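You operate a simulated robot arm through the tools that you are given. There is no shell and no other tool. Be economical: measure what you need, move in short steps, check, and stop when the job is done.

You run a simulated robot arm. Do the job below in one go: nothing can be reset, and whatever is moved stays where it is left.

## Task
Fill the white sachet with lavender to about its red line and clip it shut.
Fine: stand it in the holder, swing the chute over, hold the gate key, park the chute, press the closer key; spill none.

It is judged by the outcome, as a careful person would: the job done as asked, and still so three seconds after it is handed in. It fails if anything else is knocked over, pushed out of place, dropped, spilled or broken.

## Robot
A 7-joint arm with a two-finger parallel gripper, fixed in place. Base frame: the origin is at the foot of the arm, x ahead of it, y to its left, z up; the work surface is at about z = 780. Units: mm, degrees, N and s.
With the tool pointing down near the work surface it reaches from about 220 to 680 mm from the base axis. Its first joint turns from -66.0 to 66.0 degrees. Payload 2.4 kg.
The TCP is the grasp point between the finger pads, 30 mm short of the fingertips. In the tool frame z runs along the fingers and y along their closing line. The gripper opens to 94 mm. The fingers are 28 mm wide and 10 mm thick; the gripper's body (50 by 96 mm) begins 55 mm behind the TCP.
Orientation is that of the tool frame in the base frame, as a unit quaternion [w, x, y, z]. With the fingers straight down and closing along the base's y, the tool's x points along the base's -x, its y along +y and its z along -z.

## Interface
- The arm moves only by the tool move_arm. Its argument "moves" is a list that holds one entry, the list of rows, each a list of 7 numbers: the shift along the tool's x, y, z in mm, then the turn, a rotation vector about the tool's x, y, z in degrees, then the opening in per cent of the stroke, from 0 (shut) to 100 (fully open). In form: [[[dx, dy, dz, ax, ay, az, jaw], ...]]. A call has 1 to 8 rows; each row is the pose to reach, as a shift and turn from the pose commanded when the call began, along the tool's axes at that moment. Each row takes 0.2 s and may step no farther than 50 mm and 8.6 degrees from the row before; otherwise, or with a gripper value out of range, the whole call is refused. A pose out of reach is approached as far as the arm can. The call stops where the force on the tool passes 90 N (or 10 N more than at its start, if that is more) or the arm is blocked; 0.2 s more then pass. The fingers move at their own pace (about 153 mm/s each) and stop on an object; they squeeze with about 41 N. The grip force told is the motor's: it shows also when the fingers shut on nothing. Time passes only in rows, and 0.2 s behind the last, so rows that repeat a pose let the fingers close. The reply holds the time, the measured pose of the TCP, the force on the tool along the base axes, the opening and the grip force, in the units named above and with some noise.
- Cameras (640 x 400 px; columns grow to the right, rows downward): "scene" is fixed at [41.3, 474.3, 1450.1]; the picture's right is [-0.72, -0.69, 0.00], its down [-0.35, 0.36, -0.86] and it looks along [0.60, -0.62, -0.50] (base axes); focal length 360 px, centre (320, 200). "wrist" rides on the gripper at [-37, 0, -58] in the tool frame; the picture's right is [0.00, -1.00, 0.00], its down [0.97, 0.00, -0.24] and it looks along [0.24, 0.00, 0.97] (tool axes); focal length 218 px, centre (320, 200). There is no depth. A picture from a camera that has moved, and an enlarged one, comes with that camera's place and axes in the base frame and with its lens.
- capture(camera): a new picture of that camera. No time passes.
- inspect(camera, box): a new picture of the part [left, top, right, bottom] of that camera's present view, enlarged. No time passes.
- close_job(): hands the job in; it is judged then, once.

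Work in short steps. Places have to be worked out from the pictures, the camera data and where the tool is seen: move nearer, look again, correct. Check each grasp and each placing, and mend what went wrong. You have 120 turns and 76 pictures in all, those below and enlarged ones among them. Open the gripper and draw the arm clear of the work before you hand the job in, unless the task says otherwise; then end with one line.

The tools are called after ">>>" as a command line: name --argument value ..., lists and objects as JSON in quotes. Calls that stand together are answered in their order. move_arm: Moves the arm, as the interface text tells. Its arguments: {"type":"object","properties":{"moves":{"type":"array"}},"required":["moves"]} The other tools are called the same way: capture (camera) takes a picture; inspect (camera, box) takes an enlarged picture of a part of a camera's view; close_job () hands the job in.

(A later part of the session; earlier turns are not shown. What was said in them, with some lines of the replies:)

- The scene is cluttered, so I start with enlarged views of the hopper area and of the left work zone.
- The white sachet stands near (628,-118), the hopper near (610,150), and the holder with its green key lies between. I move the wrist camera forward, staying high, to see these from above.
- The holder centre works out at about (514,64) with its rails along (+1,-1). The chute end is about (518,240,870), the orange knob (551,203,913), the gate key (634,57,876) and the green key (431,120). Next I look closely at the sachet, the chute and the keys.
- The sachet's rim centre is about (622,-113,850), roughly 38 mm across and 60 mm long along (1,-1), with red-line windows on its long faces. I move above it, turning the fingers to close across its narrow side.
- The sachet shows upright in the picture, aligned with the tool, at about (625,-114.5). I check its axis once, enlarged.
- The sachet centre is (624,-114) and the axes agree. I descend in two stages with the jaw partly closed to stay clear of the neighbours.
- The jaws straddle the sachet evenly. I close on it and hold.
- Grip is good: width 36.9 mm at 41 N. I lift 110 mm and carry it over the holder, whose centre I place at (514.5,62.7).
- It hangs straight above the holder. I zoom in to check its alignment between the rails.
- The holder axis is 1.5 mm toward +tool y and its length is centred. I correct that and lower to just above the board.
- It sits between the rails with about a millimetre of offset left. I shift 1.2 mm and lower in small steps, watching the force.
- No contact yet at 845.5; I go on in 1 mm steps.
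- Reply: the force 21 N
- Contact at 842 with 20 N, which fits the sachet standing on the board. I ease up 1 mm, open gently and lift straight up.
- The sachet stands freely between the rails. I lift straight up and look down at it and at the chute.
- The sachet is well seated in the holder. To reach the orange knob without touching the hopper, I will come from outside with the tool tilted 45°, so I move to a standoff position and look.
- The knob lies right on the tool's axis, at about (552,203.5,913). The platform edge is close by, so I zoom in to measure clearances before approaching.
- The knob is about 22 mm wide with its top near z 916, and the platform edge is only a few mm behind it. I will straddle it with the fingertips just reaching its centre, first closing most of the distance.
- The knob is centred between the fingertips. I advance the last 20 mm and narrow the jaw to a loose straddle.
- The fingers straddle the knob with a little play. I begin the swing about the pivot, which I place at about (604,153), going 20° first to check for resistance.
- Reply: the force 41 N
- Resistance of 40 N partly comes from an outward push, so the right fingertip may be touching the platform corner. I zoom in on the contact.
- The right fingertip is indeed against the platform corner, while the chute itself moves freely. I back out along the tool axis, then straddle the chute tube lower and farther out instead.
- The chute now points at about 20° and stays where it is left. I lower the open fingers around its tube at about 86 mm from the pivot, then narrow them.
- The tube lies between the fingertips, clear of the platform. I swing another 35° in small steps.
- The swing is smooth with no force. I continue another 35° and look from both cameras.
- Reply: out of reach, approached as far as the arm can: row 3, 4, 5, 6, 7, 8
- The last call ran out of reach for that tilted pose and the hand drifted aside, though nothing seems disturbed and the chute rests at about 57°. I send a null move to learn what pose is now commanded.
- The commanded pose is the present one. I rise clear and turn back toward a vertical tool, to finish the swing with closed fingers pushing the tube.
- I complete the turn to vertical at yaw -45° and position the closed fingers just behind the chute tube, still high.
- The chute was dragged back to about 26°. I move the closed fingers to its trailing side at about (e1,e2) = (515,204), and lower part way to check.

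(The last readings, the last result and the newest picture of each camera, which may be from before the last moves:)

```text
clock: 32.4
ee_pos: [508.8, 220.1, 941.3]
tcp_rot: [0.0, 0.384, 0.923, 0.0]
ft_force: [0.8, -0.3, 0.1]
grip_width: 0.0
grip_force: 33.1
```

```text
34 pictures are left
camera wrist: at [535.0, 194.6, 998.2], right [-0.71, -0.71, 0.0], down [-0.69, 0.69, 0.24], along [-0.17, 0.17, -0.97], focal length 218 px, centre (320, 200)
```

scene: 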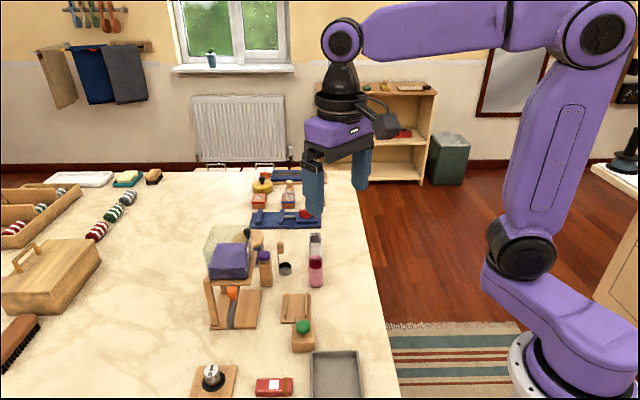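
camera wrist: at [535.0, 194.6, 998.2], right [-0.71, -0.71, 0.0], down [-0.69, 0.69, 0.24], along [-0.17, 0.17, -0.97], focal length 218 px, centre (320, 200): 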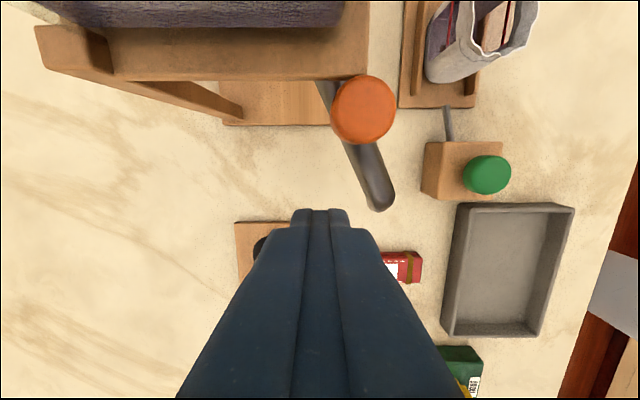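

The chute stays at about 26° and the fingers are on its trailing side. I lower to tip height z≈869 and push in an arc to about 55°, staying clear of the hopper.

>>> move_arm --moves '[[[0, 0, 20, 0, 0, 0, 0], [0, 0, 42, 0, 0, 0, 0], [-5.9, -7.8, 42, 0, 0, 0, 0], [-10, -20, 42, 0, 0, 0, 0], [-14.7, -32.2, 42, 0, 0, 0, 0], [-22, -44, 42, 0, 0, 0, 0], [-31.2, -56, 42, 0, 0, 0, 0], [-31.2, -56, 42, 0, 0, 0, 0]]]'

>>> capture --camera "wrist"

```text
clock: 34.2
ee_pos: [490.8, 158.4, 897.8]
tcp_rot: [0.0, 0.384, 0.923, 0.0]
ft_force: [-0.2, 0.3, 0.3]
grip_width: 0.0
grip_force: 32.9
```

```text
33 pictures are left
camera wrist: at [516.7, 131.6, 956.6], right [-0.71, -0.71, 0.0], down [-0.69, 0.69, 0.24], along [-0.17, 0.17, -0.97], focal length 218 px, centre (320, 200)
```

wrist: 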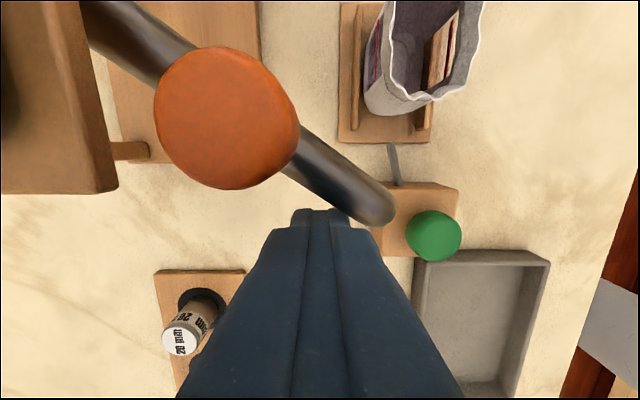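

The tube follows the push at about 57° with no excess force. I continue the arc to about 87° and check.

>>> move_arm --moves '[[[-8, -7, 0, 0, 0, 0, 0], [-16, -13.5, 0, 0, 0, 0, 0], [-23.3, -19, 0, 0, 0, 0, 0], [-33, -22.5, 0, 0, 0, 0, 0], [-42.3, -25.3, 0, 0, 0, 0, 0], [-50, -26.8, 0, 0, 0, 0, 0], [-57, -27.7, 0, 0, 0, 0, 0], [-57, -27.7, 0, 0, 0, 0, 0]]]'

>>> capture --camera "wrist"

>>> inspect --camera "scene" --box '[216, 250, 376, 350]'

```text
clock: 36.0
ee_pos: [512.2, 96.6, 898.1]
tcp_rot: [0.0, 0.383, 0.924, 0.0]
ft_force: [0.0, 0.6, -0.7]
grip_width: 0.4
grip_force: 33.3
```

```text
32 pictures are left
camera wrist: at [537.6, 70.4, 956.0], right [-0.71, -0.71, 0.0], down [-0.69, 0.69, 0.24], along [-0.17, 0.17, -0.97], focal length 218 px, centre (320, 200)
```

wrist: 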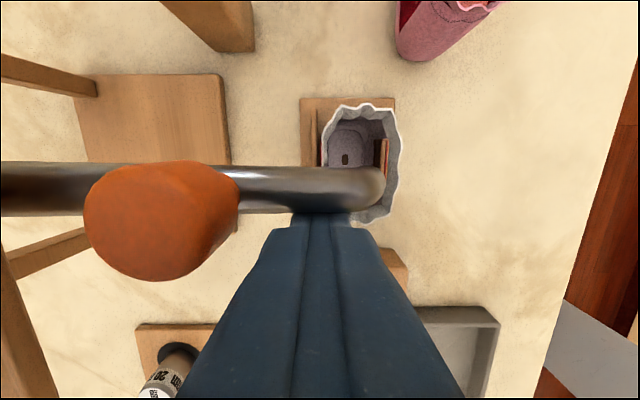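

```text
4.00 times, centred on (296, 300) of scene
camera zoom: at [41.3, 474.3, 1450.1], right [-0.72, -0.69, 0.0], down [-0.35, 0.36, -0.86], along [0.6, -0.62, -0.5], focal length 1438 px, centre (416, -200)
```

zoom: 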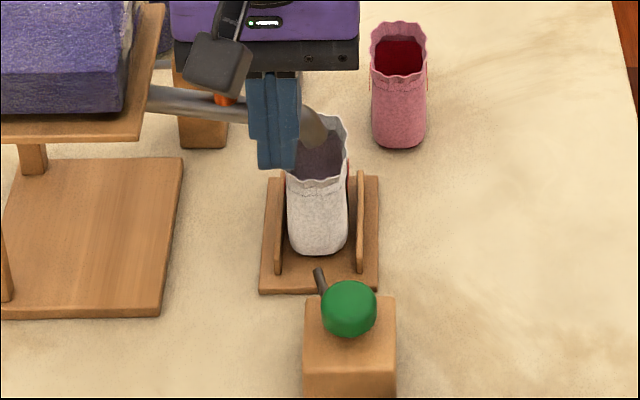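

The chute is at about 87° and the sachet centre lies some 7 mm further along. I push gently the remaining distance, watching for an end stop.

>>> move_arm --moves '[[[-2, 0, 0, 0, 0, 0, 0], [-4, 0, 0, 0, 0, 0, 0], [-6, 0, 0, 0, 0, 0, 0], [-6, 0, 0, 0, 0, 0, 0]]]'

>>> capture --camera "wrist"

```text
clock: 37.0
ee_pos: [515.5, 93.5, 898.0]
tcp_rot: [-0.001, 0.383, 0.924, -0.001]
ft_force: [-4.2, 4.4, 1.6]
grip_width: 0.1
grip_force: 32.8
```

```text
30 pictures are left
camera wrist: at [541.2, 67.8, 956.2], right [-0.71, -0.71, 0.0], down [-0.69, 0.69, 0.24], along [-0.17, 0.17, -0.97], focal length 218 px, centre (320, 200)
```

wrist: 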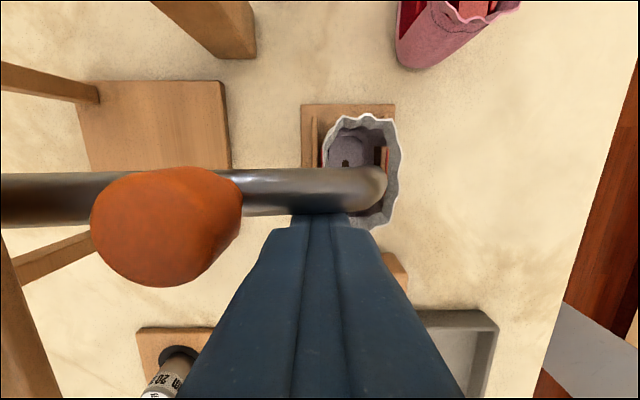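

The chute has met its stop squarely over the sachet. I back the fingers off, rise, and go above the gate key at about (636,53), keeping clear of the hopper.

>>> move_arm --moves '[[[12, 0, 0, 0, 0, 0, 0], [14, 0, -45, 0, 0, 0, 0], [14, 0, -92, 0, 0, 0, 0], [0, 0, -135, 0, 0, 0, 0], [-40, 10, -150, 0, 0, 0, 0], [-80, 25, -150, 0, 0, 0, 0], [-114.6, 45, -150, 0, 0, 0, 0], [-114.6, 56.4, -130, 0, 0, 0, 0]]]'

>>> capture --camera "wrist"

```text
clock: 38.8
ee_pos: [638.1, 52.8, 1030.1]
tcp_rot: [0.0, 0.383, 0.924, -0.001]
ft_force: [0.3, 1.0, -0.5]
grip_width: 0.2
grip_force: 33.4
```

```text
29 pictures are left
camera wrist: at [663.4, 26.6, 1088.0], right [-0.71, -0.71, 0.0], down [-0.69, 0.69, 0.24], along [-0.17, 0.17, -0.97], focal length 218 px, centre (320, 200)
```

wrist: 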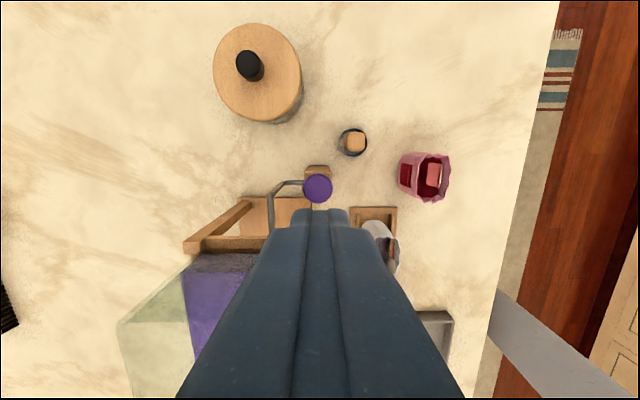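

The key is right under the fingertips. I lower to just above it and look.

>>> move_arm --moves '[[[0, 0, 35, 0, 0, 0, 0], [0, 0, 70, 0, 0, 0, 0], [0, 0, 95, 0, 0, 0, 0], [0, 0, 106, 0, 0, 0, 0], [0, 0, 106, 0, 0, 0, 0]]]'

>>> capture --camera "wrist"

>>> inspect --camera "scene" --box '[216, 230, 376, 330]'

```text
clock: 40.0
ee_pos: [637.3, 51.8, 921.7]
tcp_rot: [0.001, 0.383, 0.924, 0.0]
ft_force: [-0.6, -0.3, -0.6]
grip_width: 0.0
grip_force: 32.9
```

```text
28 pictures are left
camera wrist: at [663.0, 25.8, 980.9], right [-0.71, -0.71, 0.0], down [-0.69, 0.69, 0.24], along [-0.17, 0.17, -0.97], focal length 218 px, centre (320, 200)
```

wrist: 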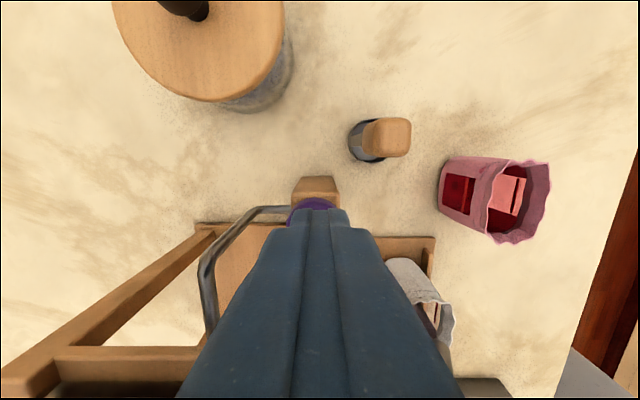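

```text
4.00 times, centred on (296, 280) of scene
camera zoom: at [41.3, 474.3, 1450.1], right [-0.72, -0.69, 0.0], down [-0.35, 0.36, -0.86], along [0.6, -0.62, -0.5], focal length 1438 px, centre (416, -120)
```

zoom: 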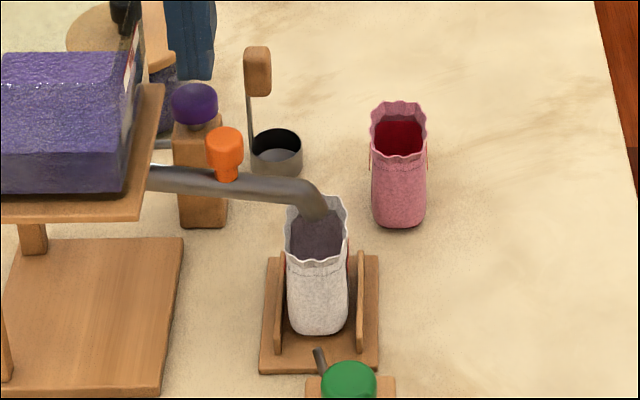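

The scene view looks right into the sachet. I make a first brief press to find the key's contact and the flow rate, then release.

>>> move_arm --moves '[[[0, 0, 5, 0, 0, 0, 0], [0, 0, 10, 0, 0, 0, 0]]]'

>>> inspect --camera "scene" --box '[248, 250, 344, 310]'

```text
clock: 40.6
ee_pos: [637.5, 51.2, 912.5]
tcp_rot: [0.0, 0.384, 0.923, 0.0]
ft_force: [-1.1, 0.1, 0.0]
grip_width: 0.1
grip_force: 34.0
```

```text
6.67 times, centred on (296, 280) of scene
camera zoom: at [41.3, 474.3, 1450.1], right [-0.72, -0.69, 0.0], down [-0.35, 0.36, -0.86], along [0.6, -0.62, -0.5], focal length 2397 px, centre (480, -333)
```

zoom: 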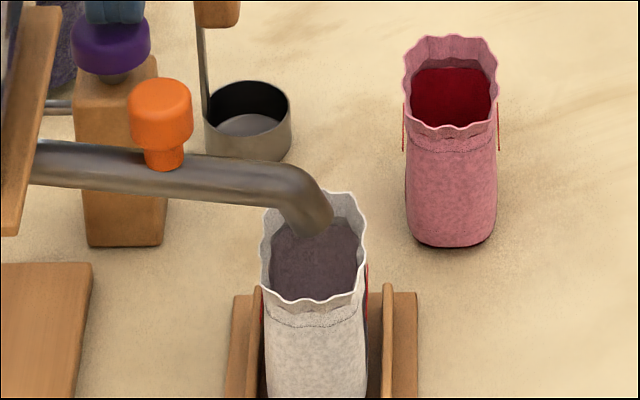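

No contact yet at tip z≈882. I press 6 mm further briefly and come back up.

>>> move_arm --moves '[[[0, 0, 3, 0, 0, 0, 0], [0, 0, 6, 0, 0, 0, 0]]]'

>>> inspect --camera "scene" --box '[248, 250, 344, 310]'

```text
clock: 41.2
ee_pos: [638.7, 52.2, 907.3]
tcp_rot: [0.001, 0.383, 0.924, 0.0]
ft_force: [-0.4, -0.1, 1.8]
grip_width: 0.0
grip_force: 33.3
```

```text
6.67 times, centred on (296, 280) of scene
camera zoom: at [41.2, 474.3, 1450.1], right [-0.72, -0.69, 0.0], down [-0.35, 0.36, -0.86], along [0.6, -0.62, -0.5], focal length 2397 px, centre (480, -333)
```

zoom: 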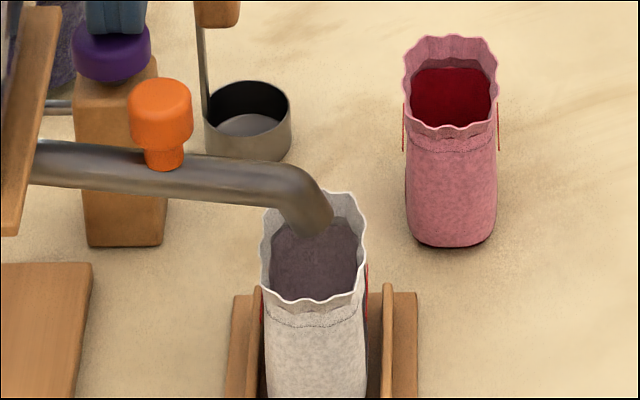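

Contact now, with 1.8 N and the key barely depressed. I press 4 mm more with one row only and look.

>>> move_arm --moves '[[[0, 0, 4, 0, 0, 0, 0]]]'

>>> inspect --camera "scene" --box '[248, 250, 344, 310]'

```text
clock: 41.6
ee_pos: [637.8, 51.4, 902.3]
tcp_rot: [0.001, 0.383, 0.924, 0.0]
ft_force: [0.0, 0.7, 3.8]
grip_width: 0.0
grip_force: 33.0
```

```text
6.67 times, centred on (296, 280) of scene
camera zoom: at [41.2, 474.3, 1450.1], right [-0.72, -0.69, 0.0], down [-0.35, 0.36, -0.86], along [0.6, -0.62, -0.5], focal length 2397 px, centre (480, -333)
```

zoom: 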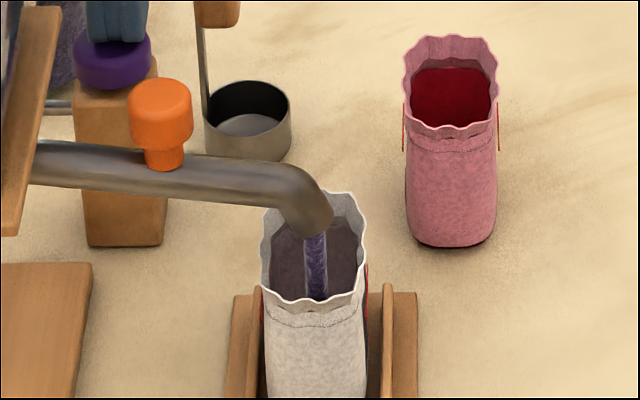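

Lavender is flowing cleanly into the sachet. I hold for about 1 s more and check the level.

>>> move_arm --moves '[[[0, 0, 0, 0, 0, 0, 0], [0, 0, 0, 0, 0, 0, 0], [0, 0, 0, 0, 0, 0, 0], [0, 0, 0, 0, 0, 0, 0]]]'

>>> inspect --camera "scene" --box '[272, 264, 336, 304]'

>>> inspect --camera "wrist" --box '[350, 230, 510, 330]'

```text
clock: 42.6
ee_pos: [637.6, 50.9, 903.4]
tcp_rot: [0.001, 0.383, 0.924, 0.0]
ft_force: [1.2, 0.2, 3.0]
grip_width: 0.0
grip_force: 32.7
```

```text
10.00 times, centred on (304, 284) of scene
camera zoom: at [41.3, 474.3, 1450.1], right [-0.72, -0.69, 0.0], down [-0.35, 0.36, -0.86], along [0.6, -0.62, -0.5], focal length 3595 px, centre (480, -640)
```

zoom: 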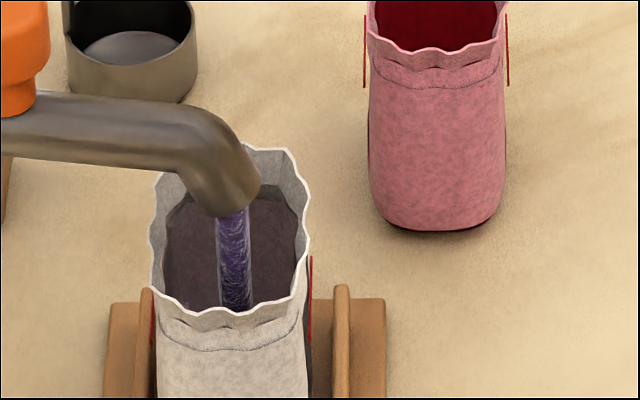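

```text
4.00 times, centred on (430, 280) of wrist
camera zoom: at [662.7, 25.3, 960.9], right [-0.71, -0.71, 0.0], down [-0.69, 0.69, 0.24], along [-0.17, 0.17, -0.97], focal length 873 px, centre (-120, -120)
```

zoom: 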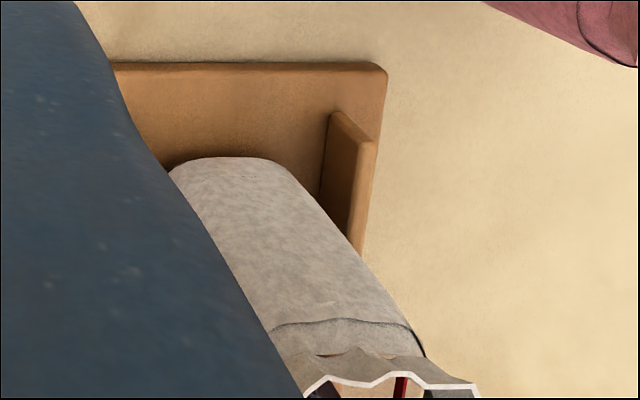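

The level is still below view. The surface's far edge should come to about row 255 in this view at the red line. I hold another 1 s.

>>> move_arm --moves '[[[0, 0, 0, 0, 0, 0, 0], [0, 0, 0, 0, 0, 0, 0], [0, 0, 0, 0, 0, 0, 0], [0, 0, 0, 0, 0, 0, 0]]]'

>>> inspect --camera "scene" --box '[272, 264, 336, 304]'

```text
clock: 43.6
ee_pos: [637.1, 50.9, 902.7]
tcp_rot: [0.0, 0.384, 0.923, 0.0]
ft_force: [1.2, 0.4, 3.4]
grip_width: 0.0
grip_force: 33.1
```

```text
10.00 times, centred on (304, 284) of scene
camera zoom: at [41.2, 474.3, 1450.1], right [-0.72, -0.69, 0.0], down [-0.35, 0.36, -0.86], along [0.6, -0.62, -0.5], focal length 3595 px, centre (480, -640)
```

zoom: 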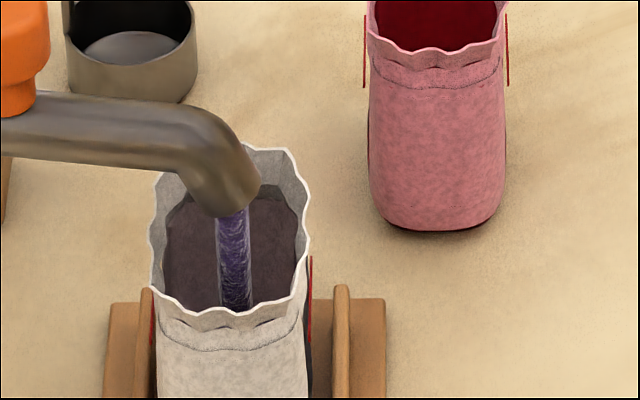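

Still not in view; another 1 s.

>>> move_arm --moves '[[[0, 0, 0, 0, 0, 0, 0], [0, 0, 0, 0, 0, 0, 0], [0, 0, 0, 0, 0, 0, 0], [0, 0, 0, 0, 0, 0, 0]]]'

>>> inspect --camera "scene" --box '[272, 264, 336, 304]'

```text
clock: 44.6
ee_pos: [636.4, 51.8, 902.4]
tcp_rot: [-0.001, 0.383, 0.924, 0.0]
ft_force: [-0.3, -0.9, 4.1]
grip_width: 0.1
grip_force: 33.1
```

```text
10.00 times, centred on (304, 284) of scene
camera zoom: at [41.2, 474.3, 1450.1], right [-0.72, -0.69, 0.0], down [-0.35, 0.36, -0.86], along [0.6, -0.62, -0.5], focal length 3595 px, centre (480, -640)
```

zoom: 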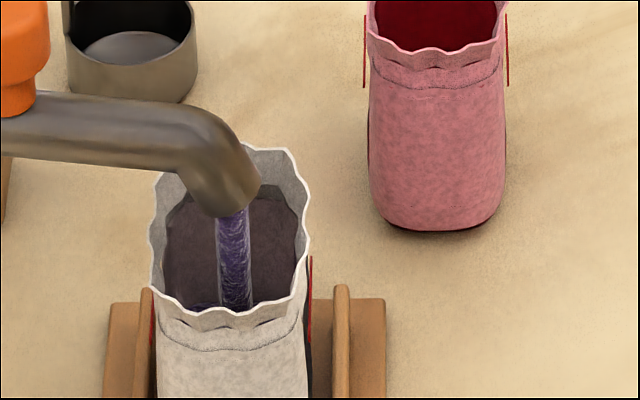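

The surface is now just visible at the bottom edge, at about 10 mm per second, leaving roughly 13 mm to the line. I hold 0.8 s more and check.

>>> move_arm --moves '[[[0, 0, 0, 0, 0, 0, 0], [0, 0, 0, 0, 0, 0, 0], [0, 0, 0, 0, 0, 0, 0]]]'

>>> inspect --camera "scene" --box '[272, 264, 336, 304]'

```text
clock: 45.4
ee_pos: [637.8, 51.6, 903.9]
tcp_rot: [0.0, 0.384, 0.923, 0.0]
ft_force: [0.6, -0.1, 3.8]
grip_width: 0.1
grip_force: 32.7
```

```text
10.00 times, centred on (304, 284) of scene
camera zoom: at [41.2, 474.3, 1450.1], right [-0.72, -0.69, 0.0], down [-0.35, 0.36, -0.86], along [0.6, -0.62, -0.5], focal length 3595 px, centre (480, -640)
```

zoom: 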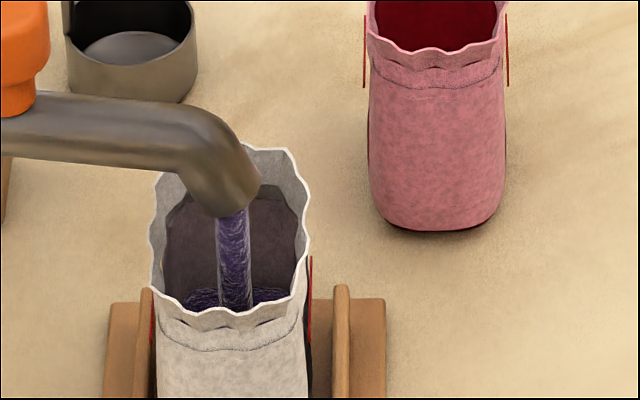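

By geometry the line lies about 24 mm below the rim, while the surface is now about 44 mm below it and rising 6 mm/s. That leaves about 3 s, so I hold 1.8 s and check.

>>> move_arm --moves '[[[0, 0, 0, 0, 0, 0, 0], [0, 0, 0, 0, 0, 0, 0], [0, 0, 0, 0, 0, 0, 0], [0, 0, 0, 0, 0, 0, 0], [0, 0, 0, 0, 0, 0, 0], [0, 0, 0, 0, 0, 0, 0], [0, 0, 0, 0, 0, 0, 0], [0, 0, 0, 0, 0, 0, 0]]]'

>>> inspect --camera "scene" --box '[272, 264, 336, 304]'

```text
clock: 47.2
ee_pos: [635.6, 51.0, 902.3]
tcp_rot: [0.001, 0.384, 0.923, 0.0]
ft_force: [-1.3, -0.6, 3.9]
grip_width: 0.0
grip_force: 33.5
```

```text
10.00 times, centred on (304, 284) of scene
camera zoom: at [41.2, 474.3, 1450.1], right [-0.72, -0.69, 0.0], down [-0.35, 0.36, -0.86], along [0.6, -0.62, -0.5], focal length 3595 px, centre (480, -640)
```

zoom: 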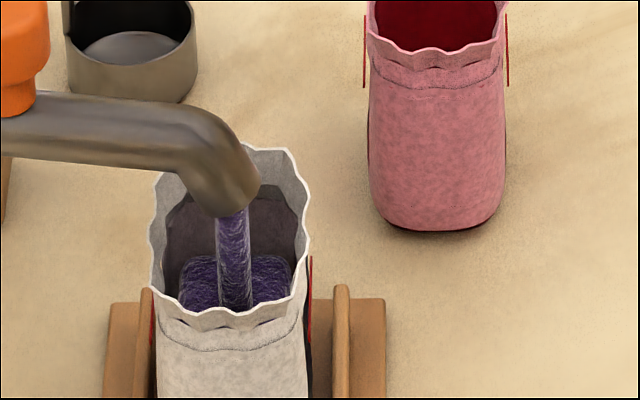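

The far edge is at row 256, with roughly 20–30 rows to the line. I hold 0.6 s more, release, and then check through the window.

>>> move_arm --moves '[[[0, 0, 0, 0, 0, 0, 0], [0, 0, 0, 0, 0, 0, 0], [0, 0, 0, 0, 0, 0, 0], [0, 0, -12, 0, 0, 0, 0], [0, 0, -16, 0, 0, 0, 0], [0, 0, -16, 0, 0, 0, 0], [0, 0, -16, 0, 0, 0, 0]]]'

>>> inspect --camera "scene" --box '[272, 264, 336, 304]'

```text
clock: 48.8
ee_pos: [638.4, 51.2, 919.9]
tcp_rot: [-0.001, 0.383, 0.924, 0.0]
ft_force: [0.3, 0.0, 0.9]
grip_width: 0.0
grip_force: 33.4
```

```text
10.00 times, centred on (304, 284) of scene
camera zoom: at [41.3, 474.3, 1450.1], right [-0.72, -0.69, 0.0], down [-0.35, 0.36, -0.86], along [0.6, -0.62, -0.5], focal length 3595 px, centre (480, -640)
```

zoom: 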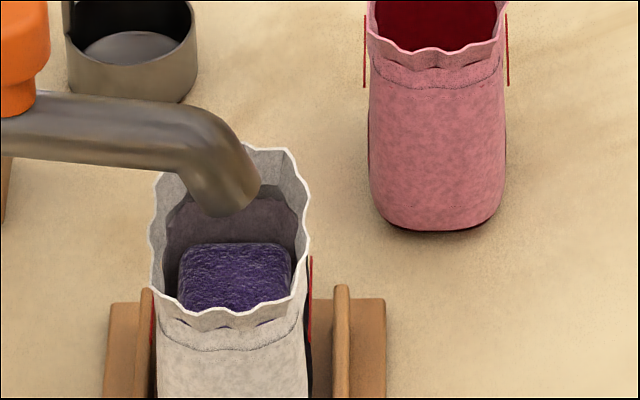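

The flow has stopped cleanly with nothing spilled, and the level looks 2–3 mm below the line. I move to the other side to check the level through the sachet's window.

>>> move_arm --moves '[[[0, 0, -45, 0, 0, 0, 0], [0, 0, -90, 0, 0, 0, 0], [20, -40, -90, 0, 0, 0, 0], [43, -78, -90, 0, 0, 0, 0], [66, -116, -90, 0, 0, 0, 0], [88, -155, -75, 0, 0, 0, 0], [108, -193, -60, 0, 0, 0, 0], [108, -193, -15, 0, 0, 0, 0]]]'

>>> capture --camera "wrist"

```text
clock: 50.6
ee_pos: [425.8, -6.6, 932.2]
tcp_rot: [0.001, 0.383, 0.924, 0.0]
ft_force: [-0.3, -0.2, 0.3]
grip_width: 0.0
grip_force: 33.2
```

```text
16 pictures are left
camera wrist: at [450.8, -32.8, 989.8], right [-0.71, -0.71, 0.0], down [-0.69, 0.69, 0.24], along [-0.17, 0.17, -0.97], focal length 218 px, centre (320, 200)
```

wrist: 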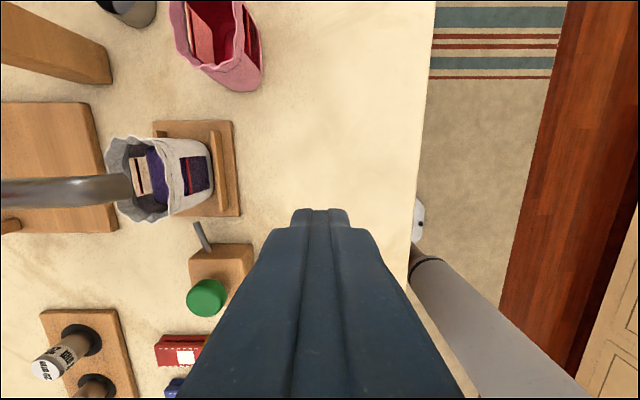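

>>> inspect --camera "wrist" --box '[120, 125, 248, 205]'

```text
5.00 times, centred on (184, 165) of wrist
camera zoom: at [450.8, -32.8, 989.8], right [-0.71, -0.71, 0.0], down [-0.69, 0.69, 0.24], along [-0.17, 0.17, -0.97], focal length 1091 px, centre (1000, 375)
```

zoom: 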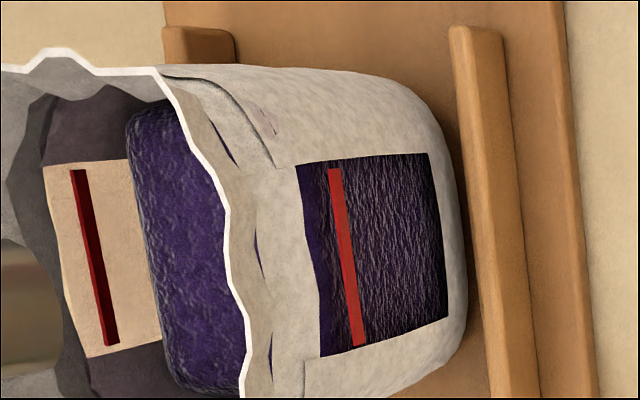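

Through the windows, allowing for parallax, the lavender stands about 2–3 mm below the red line. A short top-up of about 0.4 s should bring it to the line, so I go back over the gate key.

>>> move_arm --moves '[[[0, 0, -45, 0, 0, 0, 0], [-20, 38, -60, 0, 0, 0, 0], [-42, 77, -75, 0, 0, 0, 0], [-65, 115, -75, 0, 0, 0, 0], [-88, 153, -75, 0, 0, 0, 0], [-108, 193, -75, 0, 0, 0, 0], [-108, 193, -30, 0, 0, 0, 0], [-108, 193, 15, 0, 0, 0, 0]]]'

>>> move_arm --moves '[[[0, 0, 8, 0, 0, 0, 0], [0, 0, 8, 0, 0, 0, 0]]]'

```text
clock: 52.4
ee_pos: [636.1, 53.7, 916.9]
tcp_rot: [0.0, 0.384, 0.923, 0.0]
ft_force: [0.7, -0.4, 0.2]
grip_width: 0.1
grip_force: 33.1
```

```text
clock: 53.0
ee_pos: [635.6, 53.1, 909.6]
tcp_rot: [0.001, 0.383, 0.924, 0.0]
ft_force: [-0.5, 1.3, 0.5]
grip_width: 0.0
grip_force: 32.9
```

I press 8 mm for about 0.4 s and release in the same call.

>>> move_arm --moves '[[[0, 0, 8, 0, 0, 0, 0], [0, 0, 8, 0, 0, 0, 0], [0, 0, -8, 0, 0, 0, 0], [0, 0, -8, 0, 0, 0, 0], [0, 0, -8, 0, 0, 0, 0]]]'

>>> inspect --camera "scene" --box '[272, 264, 336, 304]'

```text
clock: 54.2
ee_pos: [636.7, 52.5, 917.4]
tcp_rot: [0.0, 0.384, 0.923, 0.001]
ft_force: [-0.4, 0.3, -0.4]
grip_width: 0.3
grip_force: 32.4
```

```text
10.00 times, centred on (304, 284) of scene
camera zoom: at [41.3, 474.3, 1450.1], right [-0.72, -0.69, 0.0], down [-0.35, 0.36, -0.86], along [0.6, -0.62, -0.5], focal length 3595 px, centre (480, -640)
```

zoom: 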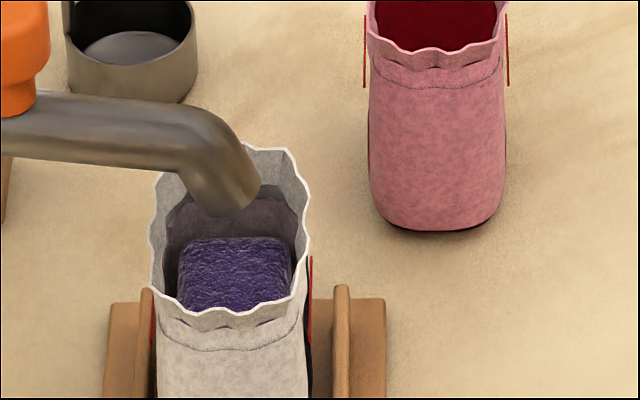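

The level now sits about at the line. To park the chute I will push it back from its other side, so I move the closed fingers down on the far side of the tube at (e1,e2) ≈ (434,352).

>>> move_arm --moves '[[[0, 0, -45, 0, 0, 0, 0], [0, 0, -80, 0, 0, 0, 0], [20, -20, -85, 0, 0, 0, 0], [42, -40, -85, 0, 0, 0, 0], [61, -53, -80, 0, 0, 0, 0], [61, -53, -40, 0, 0, 0, 0], [61, -53, 0, 0, 0, 0, 0], [61, -53, 17, 0, 0, 0, 0]]]'

>>> capture --camera "wrist"

```text
clock: 56.0
ee_pos: [558.6, 58.6, 900.6]
tcp_rot: [0.0, 0.384, 0.924, -0.001]
ft_force: [-0.6, -0.3, -0.2]
grip_width: 0.0
grip_force: 33.1
```

```text
13 pictures are left
camera wrist: at [584.0, 32.1, 959.5], right [-0.71, -0.71, 0.0], down [-0.69, 0.69, 0.24], along [-0.17, 0.17, -0.97], focal length 218 px, centre (320, 200)
```

wrist: 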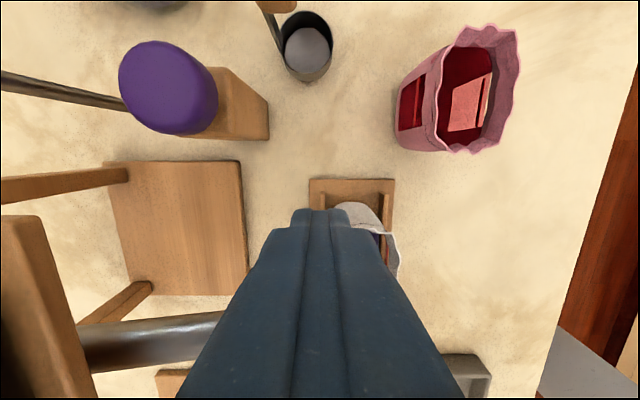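

The fingers are on the far side of the tube, clear of the sachet rim. I push the chute back along its arc to about 45° first.

>>> move_arm --moves '[[[12.6, -3.4, 0, 0, 0, 0, 0], [25.6, -5.4, 0, 0, 0, 0, 0], [38, -7, 0, 0, 0, 0, 0], [52.6, -7, 0, 0, 0, 0, 0], [66, -5.7, 0, 0, 0, 0, 0], [80.6, -1.4, 0, 0, 0, 0, 0], [93.6, 4.6, 0, 0, 0, 0, 0], [93.6, 4.6, 0, 0, 0, 0, 0]]]'

>>> capture --camera "wrist"

```text
clock: 57.8
ee_pos: [493.6, 126.7, 900.9]
tcp_rot: [0.001, 0.383, 0.924, 0.0]
ft_force: [-0.2, -1.0, -0.4]
grip_width: 0.1
grip_force: 33.5
```

```text
12 pictures are left
camera wrist: at [519.9, 101.1, 960.0], right [-0.71, -0.71, 0.0], down [-0.69, 0.69, 0.24], along [-0.17, 0.17, -0.97], focal length 218 px, centre (320, 200)
```

wrist: 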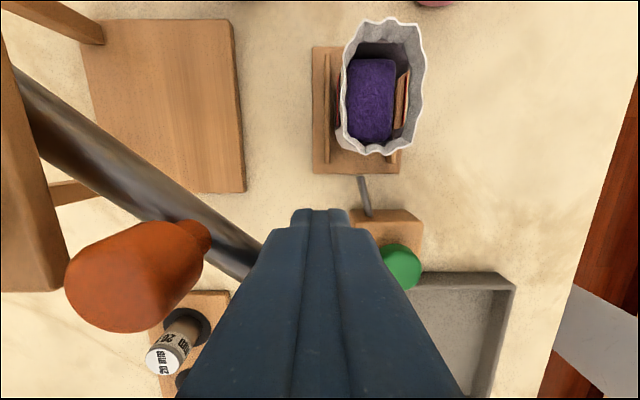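

The chute is back at about 45° with no resistance, and the sachet stands filled and undisturbed. I push on to the parked position.

>>> move_arm --moves '[[[12.5, 9, 0, 0, 0, 0, 0], [24.5, 18.5, 0, 0, 0, 0, 0], [36, 31, 0, 0, 0, 0, 0], [46.6, 43.6, 0, 0, 0, 0, 0], [53, 60, 0, 0, 0, 0, 0], [56, 70, 0, 0, 0, 0, 0], [56, 77, 0, 0, 0, 0, 0], [56, 77, 0, 0, 0, 0, 0]]]'

>>> capture --camera "wrist"

```text
clock: 59.6
ee_pos: [509.9, 221.6, 900.9]
tcp_rot: [-0.001, 0.384, 0.923, 0.0]
ft_force: [-0.3, 0.0, 0.0]
grip_width: 0.0
grip_force: 33.2
```

```text
11 pictures are left
camera wrist: at [534.3, 195.1, 959.7], right [-0.71, -0.71, 0.0], down [-0.69, 0.69, 0.24], along [-0.17, 0.17, -0.97], focal length 218 px, centre (320, 200)
```

wrist: 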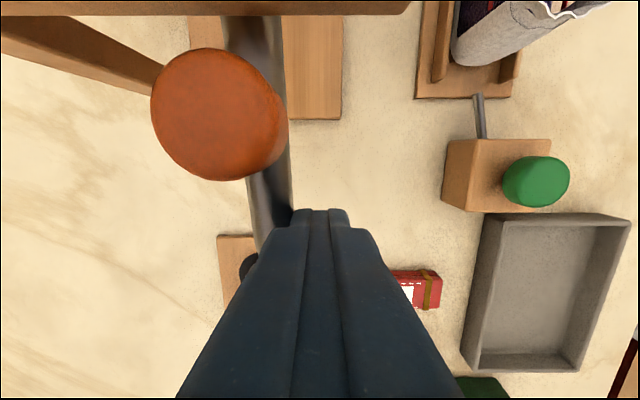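

The chute is nearly parked and shows no stop force yet. I push in small steps until the stop is felt.

>>> move_arm --moves '[[[0, 2, 0, 0, 0, 0, 0], [0, 4, 0, 0, 0, 0, 0], [0, 4, 0, 0, 0, 0, 0]]]'

>>> move_arm --moves '[[[0, 1, 0, 0, 0, 0, 0], [0, 2, 0, 0, 0, 0, 0], [0, 2, 0, 0, 0, 0, 0]]]'

```text
clock: 60.4
ee_pos: [511.1, 223.6, 902.1]
tcp_rot: [-0.001, 0.384, 0.924, -0.002]
ft_force: [-7.7, -7.5, 3.6]
grip_width: 0.0
grip_force: 32.8
```

```text
clock: 61.2
ee_pos: [512.6, 224.1, 901.5]
tcp_rot: [-0.002, 0.384, 0.923, -0.002]
ft_force: [-15.4, -15.4, 3.2]
grip_width: 0.0
grip_force: 33.0
```

The chute is parked at its stop. I back off, rise and go over the green closer key, which I place at about (432,121) with its top near z 840.

>>> move_arm --moves '[[[0, -15, 0, 0, 0, 0, 0], [0, -17, -40, 0, 0, 0, 0], [-5, -57, -60, 0, 0, 0, 0], [-10, -97, -60, 0, 0, 0, 0], [-15.5, -131, -60, 0, 0, 0, 0], [-15.5, -131, -20, 0, 0, 0, 0], [-15.5, -131, 10, 0, 0, 0, 0], [-15.5, -131, 10, 0, 0, 0, 0]]]'

>>> capture --camera "wrist"

>>> inspect --camera "scene" --box '[200, 240, 360, 340]'

```text
clock: 63.0
ee_pos: [430.1, 122.8, 891.6]
tcp_rot: [0.0, 0.384, 0.923, -0.001]
ft_force: [-0.1, 0.7, 0.2]
grip_width: 0.0
grip_force: 32.9
```

```text
10 pictures are left
camera wrist: at [456.4, 96.3, 949.6], right [-0.71, -0.71, 0.0], down [-0.69, 0.69, 0.24], along [-0.17, 0.17, -0.97], focal length 218 px, centre (320, 200)
```

wrist: 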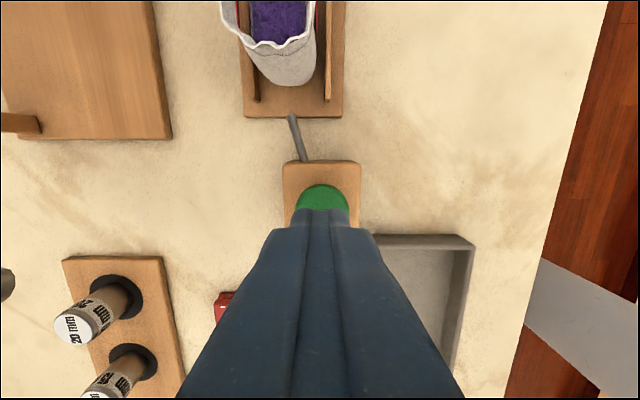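

```text
4.00 times, centred on (280, 290) of scene
camera zoom: at [41.3, 474.3, 1450.1], right [-0.72, -0.69, 0.0], down [-0.35, 0.36, -0.86], along [0.6, -0.62, -0.5], focal length 1438 px, centre (480, -160)
```

zoom: 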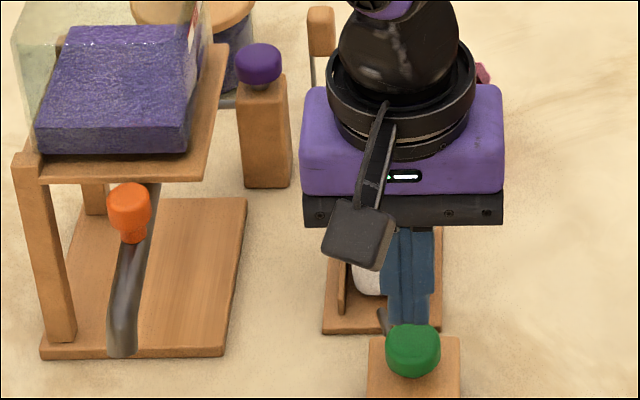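

The chute sits as at the start, and the fingertips are over the green key. I shift 3 mm and lower until contact.

>>> move_arm --moves '[[[-3, 0, 8, 0, 0, 0, 0], [-3, 0, 14, 0, 0, 0, 0], [-3, 0, 18, 0, 0, 0, 0], [-3, 0, 18, 0, 0, 0, 0]]]'

>>> move_arm --moves '[[[0, 0, 3, 0, 0, 0, 0], [0, 0, 5, 0, 0, 0, 0], [0, 0, 5, 0, 0, 0, 0]]]'

```text
clock: 64.0
ee_pos: [432.8, 120.4, 874.5]
tcp_rot: [0.0, 0.383, 0.924, 0.0]
ft_force: [-0.1, 0.5, 0.3]
grip_width: 0.0
grip_force: 33.5
```

```text
clock: 64.8
ee_pos: [433.9, 119.7, 868.3]
tcp_rot: [0.0, 0.384, 0.924, -0.001]
ft_force: [0.4, 0.7, 0.5]
grip_width: 0.0
grip_force: 32.8
```

No contact yet at tip z≈838. I go on in small steps.

>>> move_arm --moves '[[[0, 0, 3, 0, 0, 0, 0], [0, 0, 5, 0, 0, 0, 0], [0, 0, 5, 0, 0, 0, 0]]]'

>>> move_arm --moves '[[[0, 0, 2, 0, 0, 0, 0], [0, 0, 4, 0, 0, 0, 0], [0, 0, 4, 0, 0, 0, 0]]]'

>>> capture --camera "wrist"

```text
clock: 65.6
ee_pos: [434.6, 121.3, 864.0]
tcp_rot: [0.0, 0.384, 0.923, 0.0]
ft_force: [-0.9, 0.8, 4.1]
grip_width: 0.0
grip_force: 32.7
```

```text
clock: 66.4
ee_pos: [434.7, 119.7, 858.3]
tcp_rot: [0.001, 0.383, 0.924, 0.0]
ft_force: [0.9, 5.9, 12.1]
grip_width: 0.1
grip_force: 33.0
```

```text
8 pictures are left
camera wrist: at [459.0, 94.0, 918.1], right [-0.71, -0.71, 0.0], down [-0.69, 0.69, 0.24], along [-0.17, 0.17, -0.97], focal length 218 px, centre (320, 200)
```

wrist: 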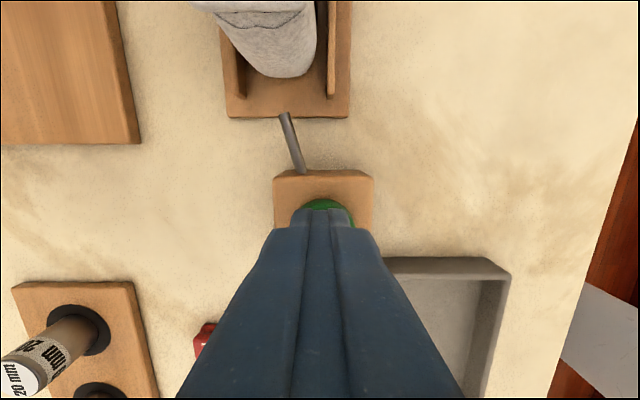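

The key gives 12 N and seems bottomed, and the sachet mouth looks changed. I hold 1 s, then rise and check.

>>> move_arm --moves '[[[0, 0, 0, 0, 0, 0, 0], [0, 0, 0, 0, 0, 0, 0], [0, 0, 0, 0, 0, 0, 0], [0, 0, 0, 0, 0, 0, 0], [0, 0, -30, 0, 0, 0, 0], [20, 0, -75, 0, 0, 0, 0], [40, 0, -110, 0, 0, 0, 0], [40, 0, -110, 0, 0, 0, 0]]]'

>>> capture --camera "wrist"

>>> inspect --camera "scene" --box '[240, 240, 368, 320]'

```text
clock: 68.2
ee_pos: [402.9, 148.7, 969.1]
tcp_rot: [0.0, 0.384, 0.923, -0.001]
ft_force: [1.0, -0.3, 0.8]
grip_width: 0.0
grip_force: 33.0
```

```text
7 pictures are left
camera wrist: at [429.1, 123.4, 1026.9], right [-0.71, -0.71, 0.0], down [-0.69, 0.69, 0.24], along [-0.17, 0.17, -0.97], focal length 218 px, centre (320, 200)
```

wrist: 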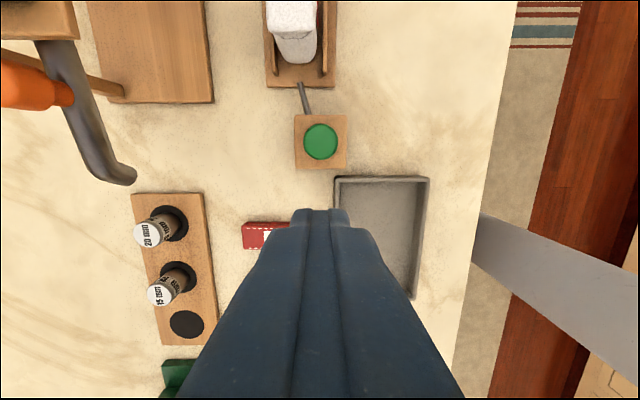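

```text
5.00 times, centred on (304, 280) of scene
camera zoom: at [41.3, 474.3, 1450.1], right [-0.72, -0.69, 0.0], down [-0.35, 0.36, -0.86], along [0.6, -0.62, -0.5], focal length 1798 px, centre (400, -200)
```

zoom: 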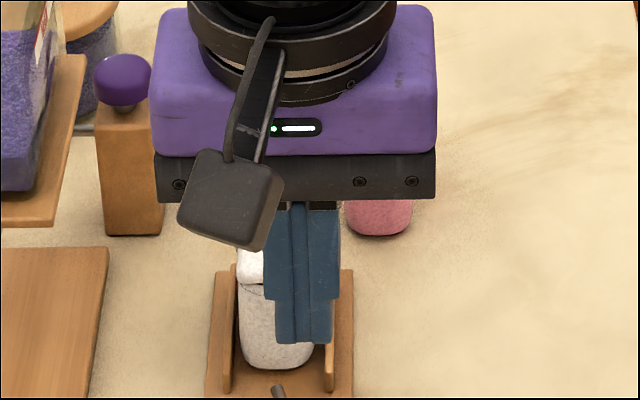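

The sachet's top appears folded shut. I draw the arm up and clear, opening the gripper, and take a clean look.

>>> move_arm --moves '[[[0, 0, -45, 0, 0, 0, 0], [0, 0, -90, 0, 0, 0, 0], [2, -15, -130, 0, 0, 0, 30], [4, -30, -170, 0, 0, 0, 60], [7, -64, -200, 0, 0, 0, 80], [7, -64, -200, 0, 0, 0, 100], [7, -64, -200, 0, 0, 0, 100]]]'

>>> inspect --camera "scene" --box '[200, 230, 360, 330]'

>>> inspect --camera "scene" --box '[272, 260, 336, 300]'

```text
clock: 69.8
ee_pos: [354.1, 108.0, 1166.8]
tcp_rot: [0.0, 0.384, 0.923, -0.001]
ft_force: [-0.3, 0.3, 0.3]
grip_width: 94.1
grip_force: 0.1
```

```text
4.00 times, centred on (280, 280) of scene
camera zoom: at [41.3, 474.3, 1450.1], right [-0.72, -0.69, 0.0], down [-0.35, 0.36, -0.86], along [0.6, -0.62, -0.5], focal length 1438 px, centre (480, -120)
```

zoom: 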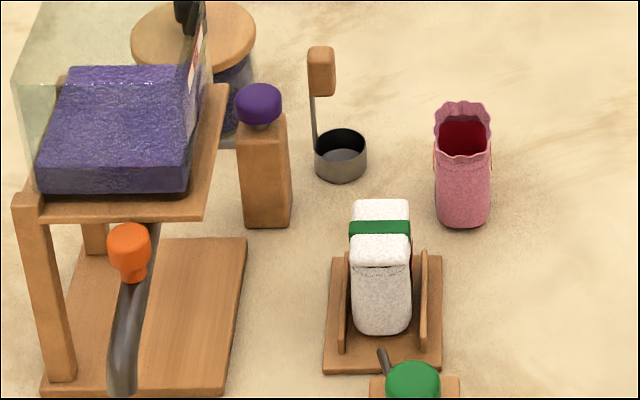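

```text
10.00 times, centred on (304, 280) of scene
camera zoom: at [41.3, 474.3, 1450.1], right [-0.72, -0.69, 0.0], down [-0.35, 0.36, -0.86], along [0.6, -0.62, -0.5], focal length 3595 px, centre (480, -600)
```

zoom: 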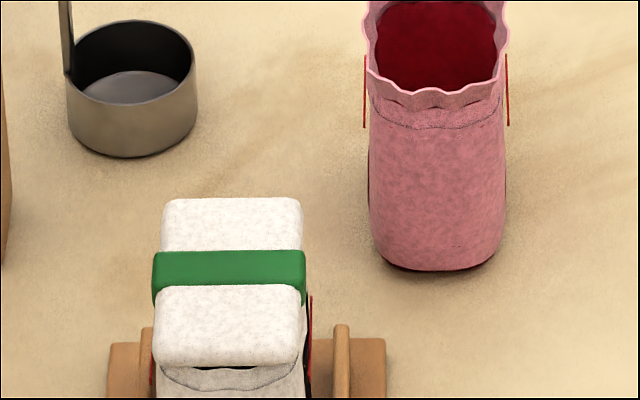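

The sachet is folded and clipped with the green clip, standing in the holder. The chute is parked, nothing is spilled or displaced, and the arm is clear with the gripper open, so I hand the job in.

>>> close_job

```text
The job is handed in.
```

The white sachet is filled with lavender to about its red line and clipped shut in the holder. The level is roughly 1 mm under the line, judged from the pictures. The chute is parked, no spill showed in the pictures, and the arm is clear with the gripper open.
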